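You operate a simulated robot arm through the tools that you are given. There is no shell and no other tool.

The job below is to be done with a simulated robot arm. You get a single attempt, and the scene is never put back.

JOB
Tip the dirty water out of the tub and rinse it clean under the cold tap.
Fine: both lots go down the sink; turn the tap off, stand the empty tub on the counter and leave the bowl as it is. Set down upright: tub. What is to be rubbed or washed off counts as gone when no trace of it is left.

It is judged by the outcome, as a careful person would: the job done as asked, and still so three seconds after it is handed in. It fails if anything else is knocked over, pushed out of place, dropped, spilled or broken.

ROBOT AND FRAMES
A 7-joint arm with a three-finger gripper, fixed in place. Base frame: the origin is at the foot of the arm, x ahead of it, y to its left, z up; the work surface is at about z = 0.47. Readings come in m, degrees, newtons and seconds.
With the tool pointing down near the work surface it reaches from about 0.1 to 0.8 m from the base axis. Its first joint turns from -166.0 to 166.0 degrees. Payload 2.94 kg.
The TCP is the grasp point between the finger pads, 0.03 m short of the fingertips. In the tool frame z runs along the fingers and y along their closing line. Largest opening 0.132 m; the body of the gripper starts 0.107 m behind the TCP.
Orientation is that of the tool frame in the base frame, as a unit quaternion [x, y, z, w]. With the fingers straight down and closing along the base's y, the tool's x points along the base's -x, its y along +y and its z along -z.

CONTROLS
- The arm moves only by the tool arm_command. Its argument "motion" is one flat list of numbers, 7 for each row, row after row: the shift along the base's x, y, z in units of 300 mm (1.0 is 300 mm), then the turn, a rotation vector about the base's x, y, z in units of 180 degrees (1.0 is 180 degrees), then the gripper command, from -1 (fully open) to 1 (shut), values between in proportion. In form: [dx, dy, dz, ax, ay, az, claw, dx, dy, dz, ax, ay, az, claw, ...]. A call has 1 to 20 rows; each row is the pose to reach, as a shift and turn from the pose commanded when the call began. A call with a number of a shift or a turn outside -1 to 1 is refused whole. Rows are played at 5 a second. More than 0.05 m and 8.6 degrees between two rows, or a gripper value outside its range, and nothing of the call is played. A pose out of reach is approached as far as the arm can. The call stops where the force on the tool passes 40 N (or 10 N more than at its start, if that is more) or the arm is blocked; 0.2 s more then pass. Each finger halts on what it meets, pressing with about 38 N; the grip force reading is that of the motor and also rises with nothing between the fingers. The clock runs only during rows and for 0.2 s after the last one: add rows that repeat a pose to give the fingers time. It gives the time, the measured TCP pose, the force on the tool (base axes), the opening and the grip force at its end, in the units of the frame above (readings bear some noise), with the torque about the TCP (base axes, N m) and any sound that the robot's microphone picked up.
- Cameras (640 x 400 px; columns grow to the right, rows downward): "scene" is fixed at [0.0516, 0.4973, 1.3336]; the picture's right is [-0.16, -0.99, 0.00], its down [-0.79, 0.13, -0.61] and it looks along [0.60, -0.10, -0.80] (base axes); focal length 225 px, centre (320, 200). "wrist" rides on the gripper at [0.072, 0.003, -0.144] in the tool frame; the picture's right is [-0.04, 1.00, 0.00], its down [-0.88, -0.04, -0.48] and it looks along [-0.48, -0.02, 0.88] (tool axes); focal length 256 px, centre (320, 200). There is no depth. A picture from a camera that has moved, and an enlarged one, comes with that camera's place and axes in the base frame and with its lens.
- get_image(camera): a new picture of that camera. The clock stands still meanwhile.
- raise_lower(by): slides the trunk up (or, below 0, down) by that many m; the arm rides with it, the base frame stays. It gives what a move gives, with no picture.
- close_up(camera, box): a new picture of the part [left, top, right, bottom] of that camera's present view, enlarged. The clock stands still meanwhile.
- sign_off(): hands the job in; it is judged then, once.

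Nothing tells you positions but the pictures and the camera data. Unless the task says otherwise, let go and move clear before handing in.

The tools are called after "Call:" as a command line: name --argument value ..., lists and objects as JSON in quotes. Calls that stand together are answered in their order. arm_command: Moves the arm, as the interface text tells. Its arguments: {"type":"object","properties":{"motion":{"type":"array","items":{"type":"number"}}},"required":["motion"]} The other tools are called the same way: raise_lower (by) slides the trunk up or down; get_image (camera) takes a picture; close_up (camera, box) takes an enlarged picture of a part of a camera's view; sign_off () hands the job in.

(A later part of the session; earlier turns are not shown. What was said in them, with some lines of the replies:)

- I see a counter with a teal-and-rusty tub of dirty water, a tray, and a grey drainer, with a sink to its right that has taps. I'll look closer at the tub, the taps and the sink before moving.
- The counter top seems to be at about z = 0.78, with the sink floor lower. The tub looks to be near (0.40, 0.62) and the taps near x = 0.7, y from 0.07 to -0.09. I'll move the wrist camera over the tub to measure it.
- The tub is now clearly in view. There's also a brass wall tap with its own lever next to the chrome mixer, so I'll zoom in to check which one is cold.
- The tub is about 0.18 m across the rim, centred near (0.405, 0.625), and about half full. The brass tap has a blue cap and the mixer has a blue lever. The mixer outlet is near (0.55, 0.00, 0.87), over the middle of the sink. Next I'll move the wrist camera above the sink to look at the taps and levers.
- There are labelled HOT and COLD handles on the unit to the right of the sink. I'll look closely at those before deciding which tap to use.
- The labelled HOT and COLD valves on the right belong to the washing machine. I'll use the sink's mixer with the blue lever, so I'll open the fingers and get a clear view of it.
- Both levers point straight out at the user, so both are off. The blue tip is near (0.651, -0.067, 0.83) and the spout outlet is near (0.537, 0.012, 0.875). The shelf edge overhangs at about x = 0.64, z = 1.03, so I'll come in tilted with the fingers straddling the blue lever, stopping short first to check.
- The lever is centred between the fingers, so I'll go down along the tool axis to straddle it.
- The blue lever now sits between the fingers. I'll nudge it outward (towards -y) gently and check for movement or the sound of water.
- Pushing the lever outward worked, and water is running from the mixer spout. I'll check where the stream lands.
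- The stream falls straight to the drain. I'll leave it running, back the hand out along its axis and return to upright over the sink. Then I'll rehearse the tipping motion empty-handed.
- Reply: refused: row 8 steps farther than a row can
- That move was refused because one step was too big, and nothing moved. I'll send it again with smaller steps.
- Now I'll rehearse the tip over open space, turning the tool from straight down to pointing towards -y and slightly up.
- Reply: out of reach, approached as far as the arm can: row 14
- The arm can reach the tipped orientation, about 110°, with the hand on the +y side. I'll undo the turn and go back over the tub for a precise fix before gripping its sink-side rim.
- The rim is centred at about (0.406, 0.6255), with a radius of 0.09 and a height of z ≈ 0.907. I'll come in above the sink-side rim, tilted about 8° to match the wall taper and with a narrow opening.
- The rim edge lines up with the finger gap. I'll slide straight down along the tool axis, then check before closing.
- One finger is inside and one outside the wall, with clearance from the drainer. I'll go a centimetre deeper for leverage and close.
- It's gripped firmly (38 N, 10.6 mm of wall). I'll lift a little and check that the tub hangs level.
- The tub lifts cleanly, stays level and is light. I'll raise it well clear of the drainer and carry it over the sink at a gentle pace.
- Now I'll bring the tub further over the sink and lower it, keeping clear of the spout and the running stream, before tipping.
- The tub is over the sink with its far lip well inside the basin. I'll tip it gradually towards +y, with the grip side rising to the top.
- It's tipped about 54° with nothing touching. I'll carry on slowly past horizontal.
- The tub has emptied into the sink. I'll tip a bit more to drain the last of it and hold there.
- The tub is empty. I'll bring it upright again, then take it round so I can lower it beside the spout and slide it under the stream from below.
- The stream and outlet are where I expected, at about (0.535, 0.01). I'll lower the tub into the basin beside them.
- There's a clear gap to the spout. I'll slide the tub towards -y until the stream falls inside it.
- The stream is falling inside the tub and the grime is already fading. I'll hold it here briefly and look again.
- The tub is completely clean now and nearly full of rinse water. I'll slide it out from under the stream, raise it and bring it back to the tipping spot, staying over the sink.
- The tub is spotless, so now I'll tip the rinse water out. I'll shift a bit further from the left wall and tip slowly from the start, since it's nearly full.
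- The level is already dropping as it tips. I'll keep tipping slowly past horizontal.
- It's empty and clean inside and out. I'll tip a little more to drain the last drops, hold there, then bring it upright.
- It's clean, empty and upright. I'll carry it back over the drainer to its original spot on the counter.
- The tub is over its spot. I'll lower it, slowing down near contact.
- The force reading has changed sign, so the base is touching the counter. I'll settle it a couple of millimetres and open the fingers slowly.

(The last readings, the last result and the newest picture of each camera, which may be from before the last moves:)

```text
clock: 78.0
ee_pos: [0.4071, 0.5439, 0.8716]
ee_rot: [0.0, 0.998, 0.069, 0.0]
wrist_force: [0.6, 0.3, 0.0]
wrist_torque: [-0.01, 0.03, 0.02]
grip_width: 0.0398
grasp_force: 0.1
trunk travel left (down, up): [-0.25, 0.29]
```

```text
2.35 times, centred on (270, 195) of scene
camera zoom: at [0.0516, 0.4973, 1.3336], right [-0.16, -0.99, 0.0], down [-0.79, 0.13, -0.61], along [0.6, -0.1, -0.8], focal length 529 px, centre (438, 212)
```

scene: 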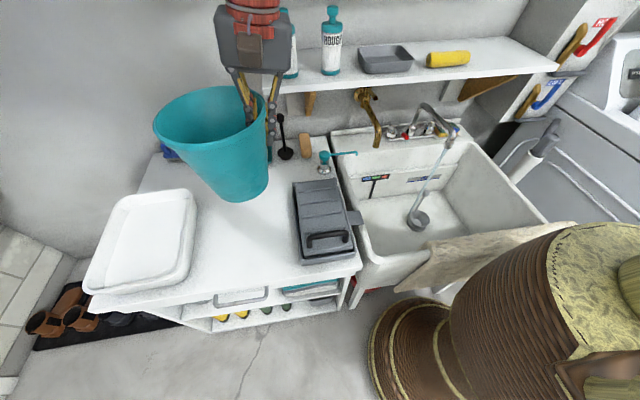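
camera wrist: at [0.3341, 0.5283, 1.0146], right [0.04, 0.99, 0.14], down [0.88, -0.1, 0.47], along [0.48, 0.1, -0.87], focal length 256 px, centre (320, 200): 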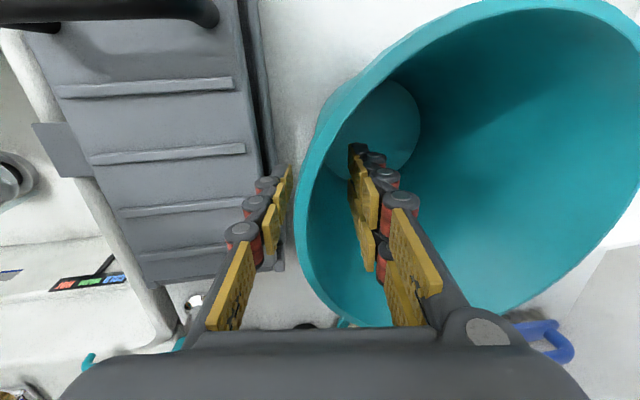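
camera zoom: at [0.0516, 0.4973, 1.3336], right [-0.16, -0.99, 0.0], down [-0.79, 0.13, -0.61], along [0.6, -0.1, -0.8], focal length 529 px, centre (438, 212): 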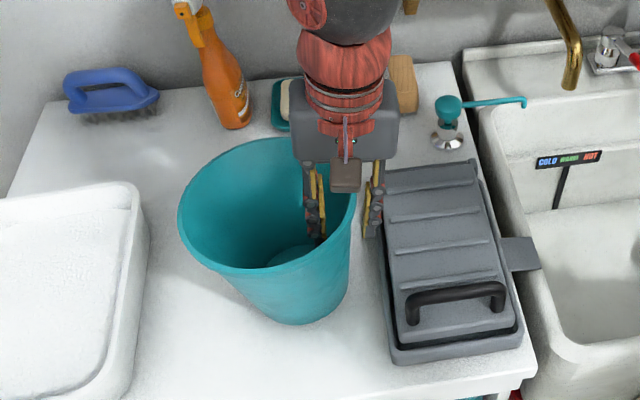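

The tub is released and standing upright. I'll withdraw along the finger axis, then go back to turn the tap off.

Call:
arm_command --motion '[0, -0.015, 0.1, 0, 0, 0, 0.4, 0, -0.031, 0.2, 0, 0, 0, 0.4, 0, -0.047, 0.3, 0, 0, 0, 0.4, 0, -0.063, 0.4, 0, 0, 0, 0.4, 0, -0.08, 0.52, 0, 0, 0, 0.4, 0, -0.09, 0.66, 0, 0, 0, 0.6, 0, -0.15, 0.74, -0.02, 0, 0, 0.8, 0, -0.27, 0.76, -0.044, 0, 0, 1, 0, -0.4, 0.76, -0.044, 0, 0, 1, 0, -0.54, 0.76, -0.044, 0, 0, 1, 0, -0.68, 0.76, -0.044, 0, 0, 1, 0, -0.82, 0.76, -0.044, 0, 0, 1, 0, -0.96, 0.76, -0.044, 0, 0, 1]'

Call:
get_image --camera "scene"

```text
clock: 80.8
ee_pos: [0.4071, 0.2556, 1.099]
ee_rot: [0.0, 1.0, 0.0, 0.0]
wrist_force: [-0.2, 0.2, 0.3]
wrist_torque: [-0.02, 0.04, -0.03]
grip_width: 0.0
grasp_force: 28.6
trunk travel left (down, up): [-0.25, 0.29]
```

```text
taken
```

scene: 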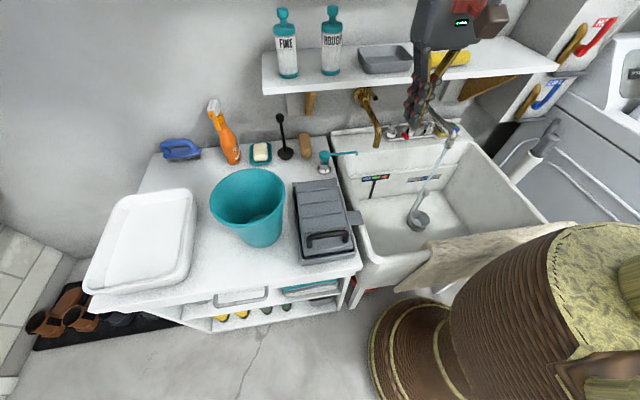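

The tub is standing clean on the counter. I'll move round to the blue lever with closed fingers, coming in on its outer side.

Call:
arm_command --motion '[0, -0.14, 0, 0, 0, 0, 1, 0, -0.28, 0, 0, 0, 0, 1, 0, -0.42, 0, 0, 0, 0, 1, 0, -0.56, 0, 0, 0, 0, 1, 0, -0.7, 0, 0, 0, 0, 1, 0, -0.84, 0, 0, 0, 0, 1, 0, -0.98, 0, 0, 0, 0, 1]'

Call:
arm_command --motion '[0, -0.12, 0, 0, -0.039, 0, 1, 0, -0.24, 0, 0, -0.078, 0, 1, 0.06, -0.325, -0.05, 0, -0.117, 0, 1, 0.18, -0.325, -0.12, 0, -0.156, 0, 1, 0.3, -0.325, -0.21, 0, -0.194, 0, 1, 0.41, -0.325, -0.32, 0, -0.194, 0, 1, 0.52, -0.325, -0.43, 0, -0.194, 0, 1, 0.61, -0.325, -0.547, 0, -0.194, 0, 1, 0.61, -0.325, -0.547, 0, -0.194, 0, 1]'

Call:
get_image --camera "wrist"

Call:
close_up --camera "scene" --box '[380, 80, 500, 170]'

```text
clock: 82.4
ee_pos: [0.4048, -0.0326, 1.0966]
ee_rot: [-0.001, 1.0, -0.001, 0.0]
wrist_force: [0.0, -0.2, 0.4]
wrist_torque: [0.01, -0.02, 0.02]
grip_width: 0.0
grasp_force: 28.4
trunk travel left (down, up): [-0.25, 0.29]
```

```text
clock: 84.4
ee_pos: [0.5917, -0.1341, 0.9374]
ee_rot: [0.0, 0.954, 0.0, 0.3]
wrist_force: [0.1, -0.6, -0.8]
wrist_torque: [0.02, -0.02, 0.0]
grip_width: 0.0003
grasp_force: 28.6
trunk travel left (down, up): [-0.25, 0.29]
```

```text
taken
camera wrist: at [0.4494, -0.1295, 1.0133], right [0.04, 1.0, 0.02], down [0.45, -0.04, 0.89], along [0.89, -0.02, -0.45], focal length 256 px, centre (320, 200)
```

wrist: 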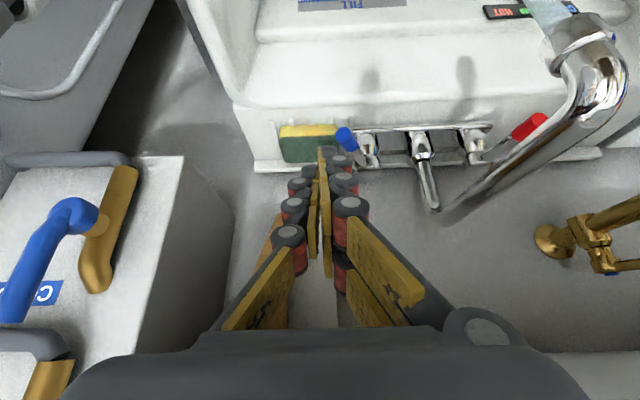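

```text
4.44 times, centred on (440, 125) of scene
camera zoom: at [0.0516, 0.4973, 1.3336], right [-0.16, -0.99, 0.0], down [-0.79, 0.13, -0.61], along [0.6, -0.1, -0.8], focal length 999 px, centre (-213, 533)
```

zoom: 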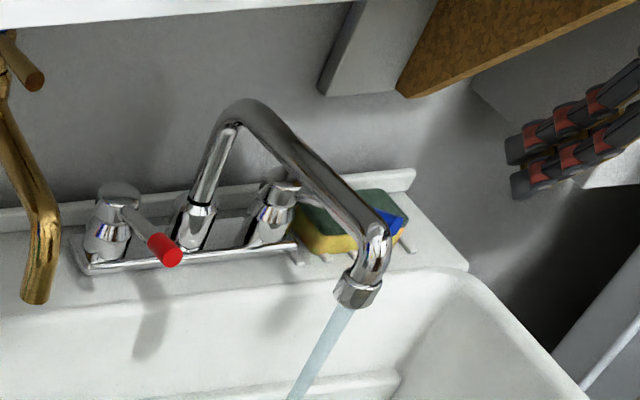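

The lever is about 20° open, with its tip near (0.66, -0.105). The sponge sits lower and further back, so it's clear of the fingers. I'll go down on the lever's outer side and push it back towards +y gently.

Call:
arm_command --motion '[0, -0.05, 0, 0, 0, 0, 1, 0.075, -0.05, -0.11, 0, 0, 0, 1, 0.15, -0.05, -0.22, 0, 0, 0, 1, 0.215, -0.05, -0.33, 0, 0, 0, 1, 0.215, -0.05, -0.33, 0, 0, 0, 1]'

Call:
get_image --camera "wrist"

Call:
close_up --camera "scene" --box '[380, 80, 500, 170]'

```text
clock: 85.6
ee_pos: [0.6574, -0.149, 0.8345]
ee_rot: [0.0, 0.954, 0.0, 0.3]
wrist_force: [0.4, 0.0, -0.8]
wrist_torque: [0.0, 0.02, -0.03]
grip_width: 0.0001
grasp_force: 28.9
trunk travel left (down, up): [-0.25, 0.29]
```

```text
taken
camera wrist: at [0.5153, -0.1455, 0.9128], right [0.04, 1.0, 0.02], down [0.45, -0.04, 0.89], along [0.89, -0.02, -0.45], focal length 256 px, centre (320, 200)
```

wrist: 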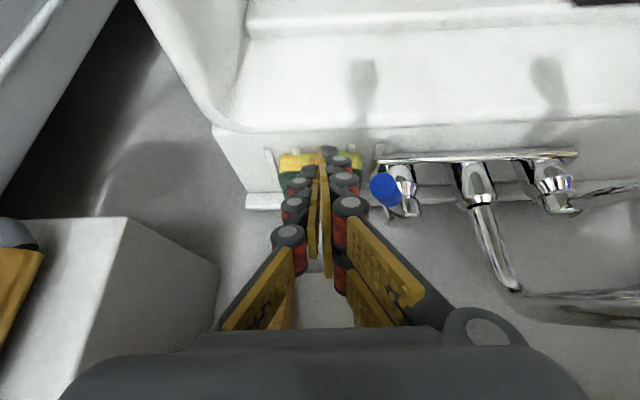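

```text
4.44 times, centred on (440, 125) of scene
camera zoom: at [0.0516, 0.4973, 1.3336], right [-0.16, -0.99, 0.0], down [-0.79, 0.13, -0.61], along [0.6, -0.1, -0.8], focal length 999 px, centre (-213, 533)
```

zoom: 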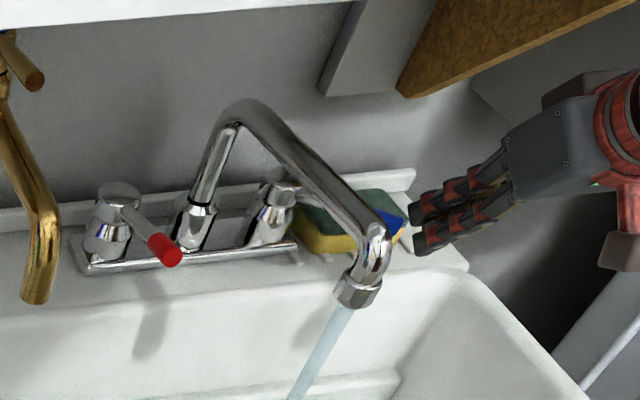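

The fingers are beside the lever on its outer side. I'll push towards +y in small steps.

Call:
arm_command --motion '[0, 0.05, 0, 0, 0, 0, 1, 0, 0.09, 0, 0, 0, 0, 1, 0, 0.12, 0, 0, 0, 0, 1, 0, 0.15, 0, 0, 0, 0, 1]'

Call:
get_image --camera "wrist"

Call:
close_up --camera "scene" --box '[380, 80, 500, 170]'

```text
clock: 86.6
ee_pos: [0.6549, -0.1036, 0.836]
ee_rot: [-0.001, 0.954, 0.001, 0.3]
wrist_force: [-0.8, 0.5, 0.1]
wrist_torque: [-0.01, 0.04, 0.0]
grip_width: 0.0
grasp_force: 28.7
trunk travel left (down, up): [-0.25, 0.29]
```

```text
taken
camera wrist: at [0.5126, -0.1004, 0.9135], right [0.04, 1.0, 0.02], down [0.45, -0.04, 0.89], along [0.89, -0.02, -0.45], focal length 256 px, centre (320, 200)
```

wrist: 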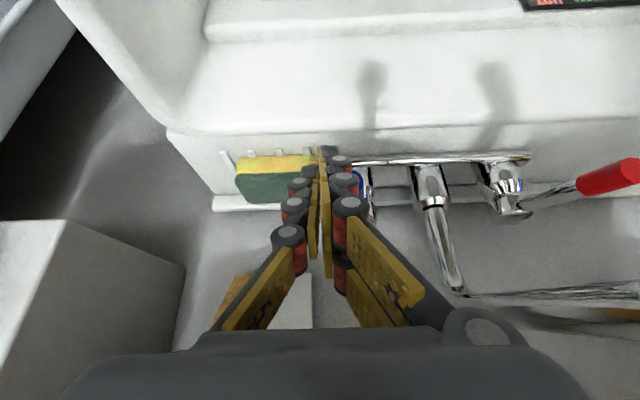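

```text
4.44 times, centred on (440, 125) of scene
camera zoom: at [0.0516, 0.4973, 1.3336], right [-0.16, -0.99, 0.0], down [-0.79, 0.13, -0.61], along [0.6, -0.1, -0.8], focal length 999 px, centre (-213, 533)
```

zoom: 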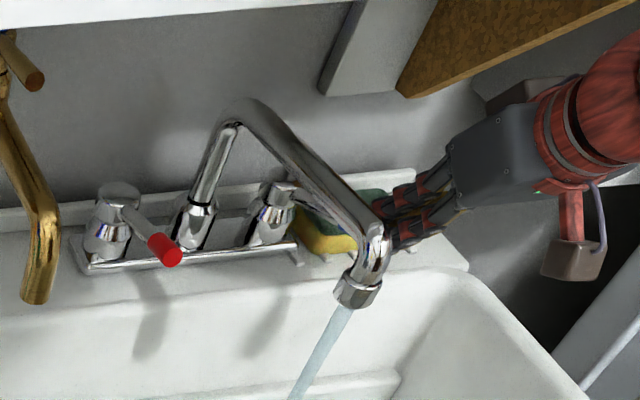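

The lever is moving back but water is still flowing. I'll continue in finer steps.

Call:
arm_command --motion '[0, 0.02, 0, 0, 0, 0, 1, 0, 0.035, 0, 0, 0, 0, 1, 0, 0.045, 0, 0, 0, 0, 1]'

Call:
close_up --camera "scene" --box '[380, 80, 500, 170]'

Call:
close_up --camera "wrist" --box '[260, 130, 460, 255]'

```text
clock: 87.4
ee_pos: [0.654, -0.0903, 0.8372]
ee_rot: [0.001, 0.954, 0.0, 0.299]
wrist_force: [-0.1, -0.9, 1.0]
wrist_torque: [0.0, -0.04, -0.04]
grip_width: 0.0003
grasp_force: 28.8
trunk travel left (down, up): [-0.25, 0.29]
```

```text
4.44 times, centred on (440, 125) of scene
camera zoom: at [0.0516, 0.4973, 1.3336], right [-0.16, -0.99, 0.0], down [-0.79, 0.13, -0.61], along [0.6, -0.1, -0.8], focal length 999 px, centre (-213, 533)
```

zoom: 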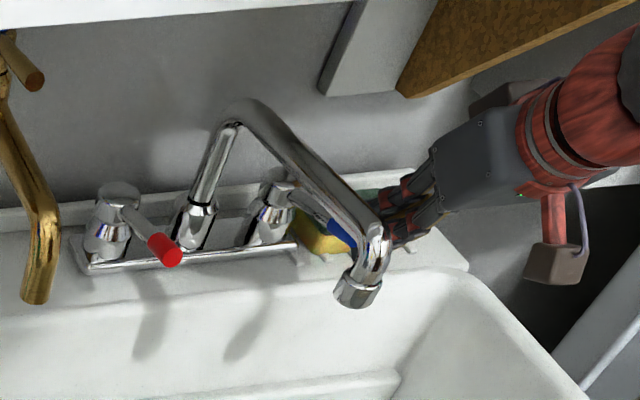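

```text
3.20 times, centred on (360, 192) of wrist
camera zoom: at [0.5115, -0.0869, 0.9133], right [0.04, 1.0, 0.03], down [0.45, -0.04, 0.89], along [0.89, -0.02, -0.45], focal length 819 px, centre (192, 224)
```

zoom: 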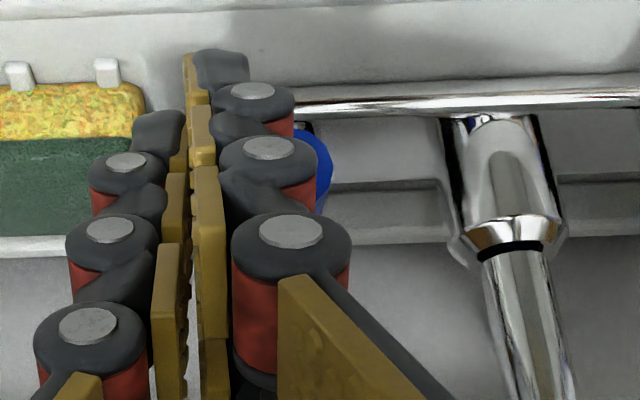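

The stream has stopped and the lever is back in its original position. I'll ease off sideways, retreat, and check everything.

Call:
arm_command --motion '[0, -0.05, 0, 0, 0, 0, 1, 0, -0.12, 0, 0, 0, 0, 1, -0.075, -0.15, 0.105, 0, 0, 0, 1, -0.15, -0.15, 0.21, 0, 0, 0, 1, -0.225, -0.15, 0.316, 0, 0, 0, 1, -0.33, -0.15, 0.41, 0, 0, 0, 1, -0.44, -0.15, 0.49, 0, 0.039, 0, 1, -0.55, -0.15, 0.57, 0, 0.078, 0, 1, -0.66, -0.15, 0.64, 0, 0.117, 0, 1, -0.76, -0.15, 0.7, 0, 0.156, 0, 1, -0.84, -0.1, 0.78, 0, 0.194, 0, 1, -0.88, 0.0, 0.85, 0, 0.194, 0, 0.5, -0.88, 0.0, 0.9, 0, 0.194, 0, 0, -0.88, 0.0, 0.9, 0, 0.194, 0, -0.5, -0.88, 0.0, 0.9, 0, 0.194, 0, -1, -0.88, 0.0, 0.9, 0, 0.194, 0, -1]'

Call:
get_image --camera "scene"

Call:
get_image --camera "wrist"

Call:
close_up --camera "scene" --box '[340, 90, 500, 250]'

Call:
close_up --camera "scene" --box '[180, 130, 380, 280]'

```text
clock: 90.8
ee_pos: [0.3894, -0.0942, 1.1051]
ee_rot: [0.0, 1.0, 0.0, 0.0]
wrist_force: [0.2, -0.4, 0.3]
wrist_torque: [-0.01, 0.01, -0.03]
grip_width: 0.0752
grasp_force: 0.1
trunk travel left (down, up): [-0.25, 0.29]
```

```text
taken
```

scene: 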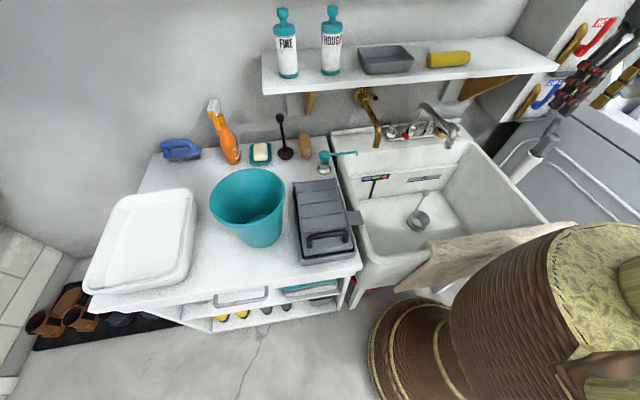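

```text
taken
camera wrist: at [0.3167, -0.0893, 1.2487], right [0.04, 1.0, 0.0], down [0.88, -0.04, 0.48], along [0.47, -0.02, -0.88], focal length 256 px, centre (320, 200)
```

wrist: 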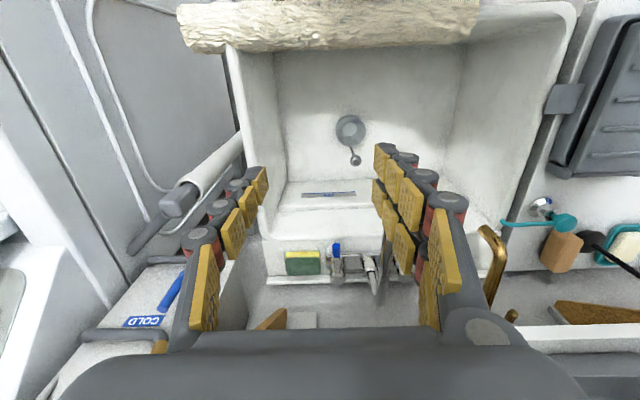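

```text
2.50 times, centred on (420, 170) of scene
camera zoom: at [0.0516, 0.4973, 1.3336], right [-0.16, -0.99, 0.0], down [-0.79, 0.13, -0.61], along [0.6, -0.1, -0.8], focal length 562 px, centre (70, 275)
```

zoom: 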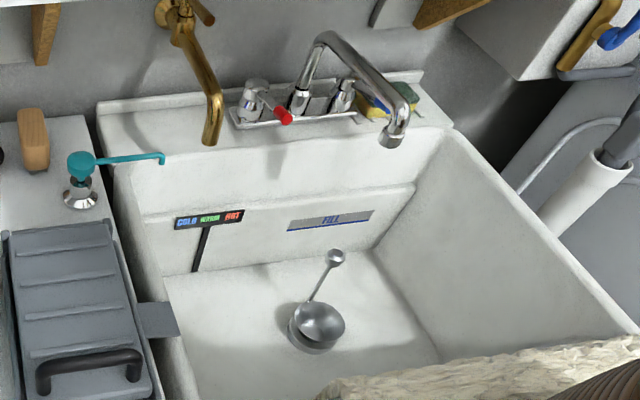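

```text
2.67 times, centred on (280, 205) of scene
camera zoom: at [0.0516, 0.4973, 1.3336], right [-0.16, -0.99, 0.0], down [-0.79, 0.13, -0.61], along [0.6, -0.1, -0.8], focal length 600 px, centre (427, 187)
```

zoom: 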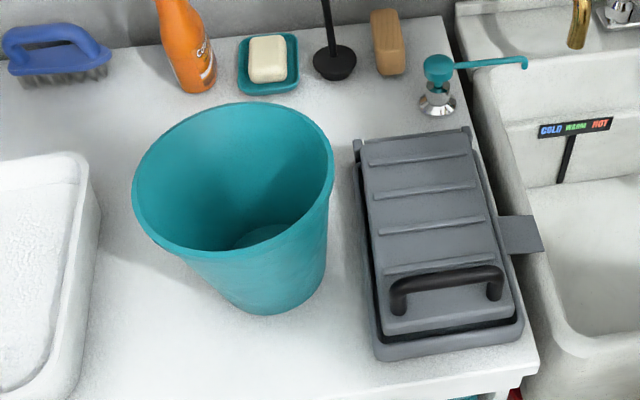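

Tap off, nothing disturbed, and the tub looks clean. I'll check closely for any dirt left on the tub, water in it, or drips from the spout.

Call:
close_up --camera "scene" --box '[205, 160, 290, 250]'

Call:
close_up --camera "wrist" --box '[300, 220, 400, 300]'

Call:
close_up --camera "scene" --box '[400, 95, 470, 155]'

Call:
arm_command --motion '[-0.02, 0.12, 0, 0, 0, 0, -1, -0.04, 0.26, 0, 0, 0, 0, -1, -0.06, 0.4, 0, 0, 0, 0, -1, -0.08, 0.54, 0, 0, 0, 0, -1, -0.1, 0.68, 0, 0, 0, 0, -1, -0.12, 0.82, 0.02, 0, 0, 0, -1, -0.14, 0.96, 0.04, 0, 0, 0, -1]'

Call:
arm_command --motion '[-0.02, 0.12, 0.02, 0, 0, 0, -1, -0.04, 0.26, 0.04, 0, 0, 0, -1, -0.06, 0.4, 0.06, 0, 0, 0, -1, -0.08, 0.54, 0.08, 0, 0, 0, -1, -0.1, 0.68, 0.1, 0, 0, 0, -1, -0.12, 0.82, 0.12, 0, 0, 0, -1, -0.12, 0.96, 0.14, 0, 0, 0, -1]'

Call:
get_image --camera "wrist"

```text
4.44 times, centred on (248, 205) of scene
camera zoom: at [0.0516, 0.4973, 1.3336], right [-0.16, -0.99, 0.0], down [-0.79, 0.13, -0.61], along [0.6, -0.1, -0.8], focal length 999 px, centre (642, 178)
```

zoom: 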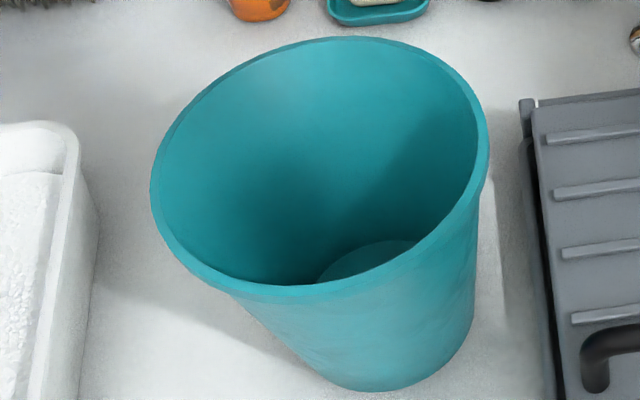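

```text
5.00 times, centred on (350, 260) of wrist
camera zoom: at [0.3167, -0.0893, 1.2487], right [0.04, 1.0, 0.0], down [0.88, -0.04, 0.48], along [0.47, -0.02, -0.88], focal length 1280 px, centre (170, -100)
```

zoom: 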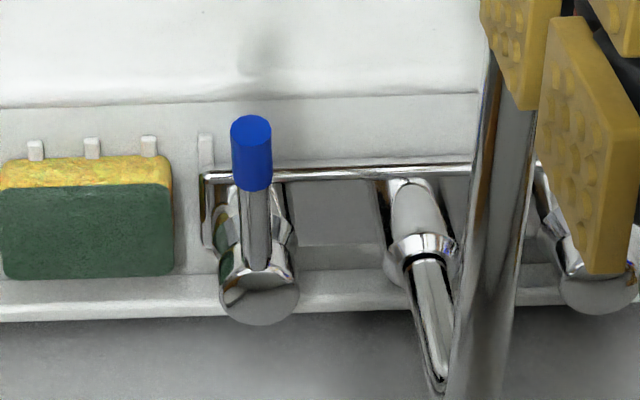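

```text
6.67 times, centred on (435, 125) of scene
camera zoom: at [0.0516, 0.4973, 1.3336], right [-0.16, -0.99, 0.0], down [-0.79, 0.13, -0.61], along [0.6, -0.1, -0.8], focal length 1499 px, centre (-447, 700)
```

zoom: 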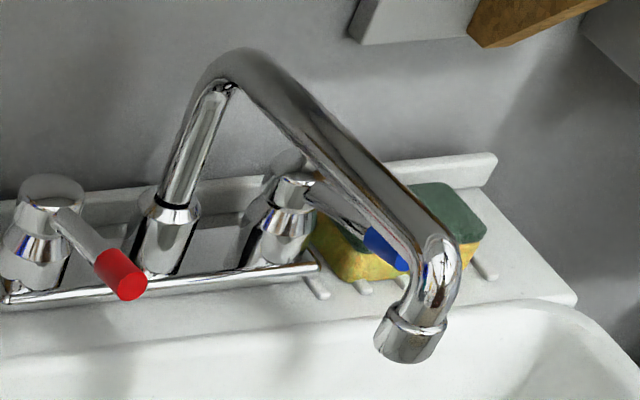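

```text
clock: 92.4
ee_pos: [0.3461, 0.1967, 1.1159]
ee_rot: [0.0, 1.0, 0.001, -0.001]
wrist_force: [0.0, -0.9, 0.4]
wrist_torque: [0.0, 0.0, 0.0]
grip_width: 0.1318
grasp_force: 0.1
trunk travel left (down, up): [-0.25, 0.29]
```

```text
clock: 94.0
ee_pos: [0.3102, 0.4847, 1.1588]
ee_rot: [0.0, 1.0, -0.001, 0.001]
wrist_force: [-0.5, -0.1, 0.8]
wrist_torque: [-0.02, -0.03, 0.0]
grip_width: 0.1318
grasp_force: 0.0
trunk travel left (down, up): [-0.25, 0.29]
```

```text
taken
camera wrist: at [0.2387, 0.4888, 1.3031], right [0.04, 1.0, 0.0], down [0.88, -0.04, 0.48], along [0.47, -0.02, -0.88], focal length 256 px, centre (320, 200)
```

wrist: 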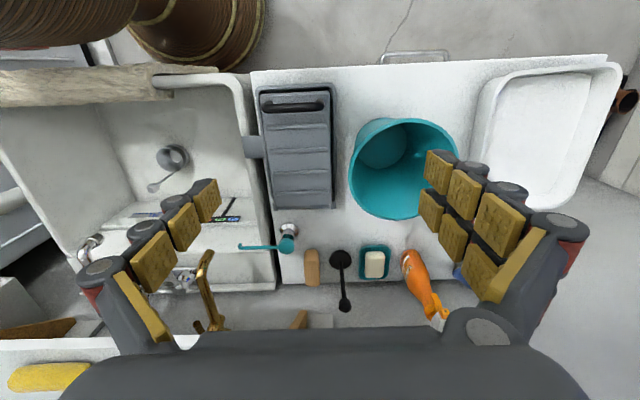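

The lever, sponge and spout are all as they were. One last close look inside the tub.

Call:
close_up --camera "wrist" --box '[330, 90, 490, 240]'

Call:
get_image --camera "scene"

```text
2.67 times, centred on (410, 165) of wrist
camera zoom: at [0.2387, 0.4888, 1.3031], right [0.04, 1.0, 0.0], down [0.88, -0.04, 0.48], along [0.47, -0.02, -0.88], focal length 683 px, centre (80, 293)
```

zoom: 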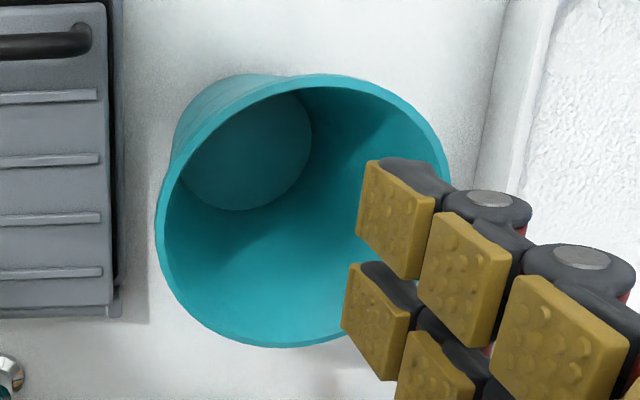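

```text
taken
```

scene: 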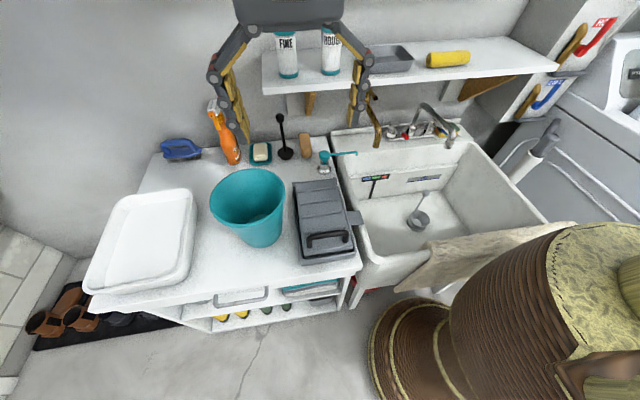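

The tub is clean, empty and upright on the counter, the tap is off, and the sink bowl and everything else are where they were. The arm is clear, so I'm handing the job in.

Call:
sign_off

```text
The job is handed in.
```

The tub is clean, empty and standing upright on the counter, in about the same spot as before. The dirty water and the rinse water both went down the sink.

I rinsed it with the blue lever on the chrome mixer. The brass wall tap also has a blue cap, but the mixer's spout gave more room for the tub. The brown grime came off completely, and I saw no marks left inside or out.

The tap is off, with its lever back where it started. The strainer bowl over the drain is as it was, and nothing else was moved or spilled that I could see in the final pictures.
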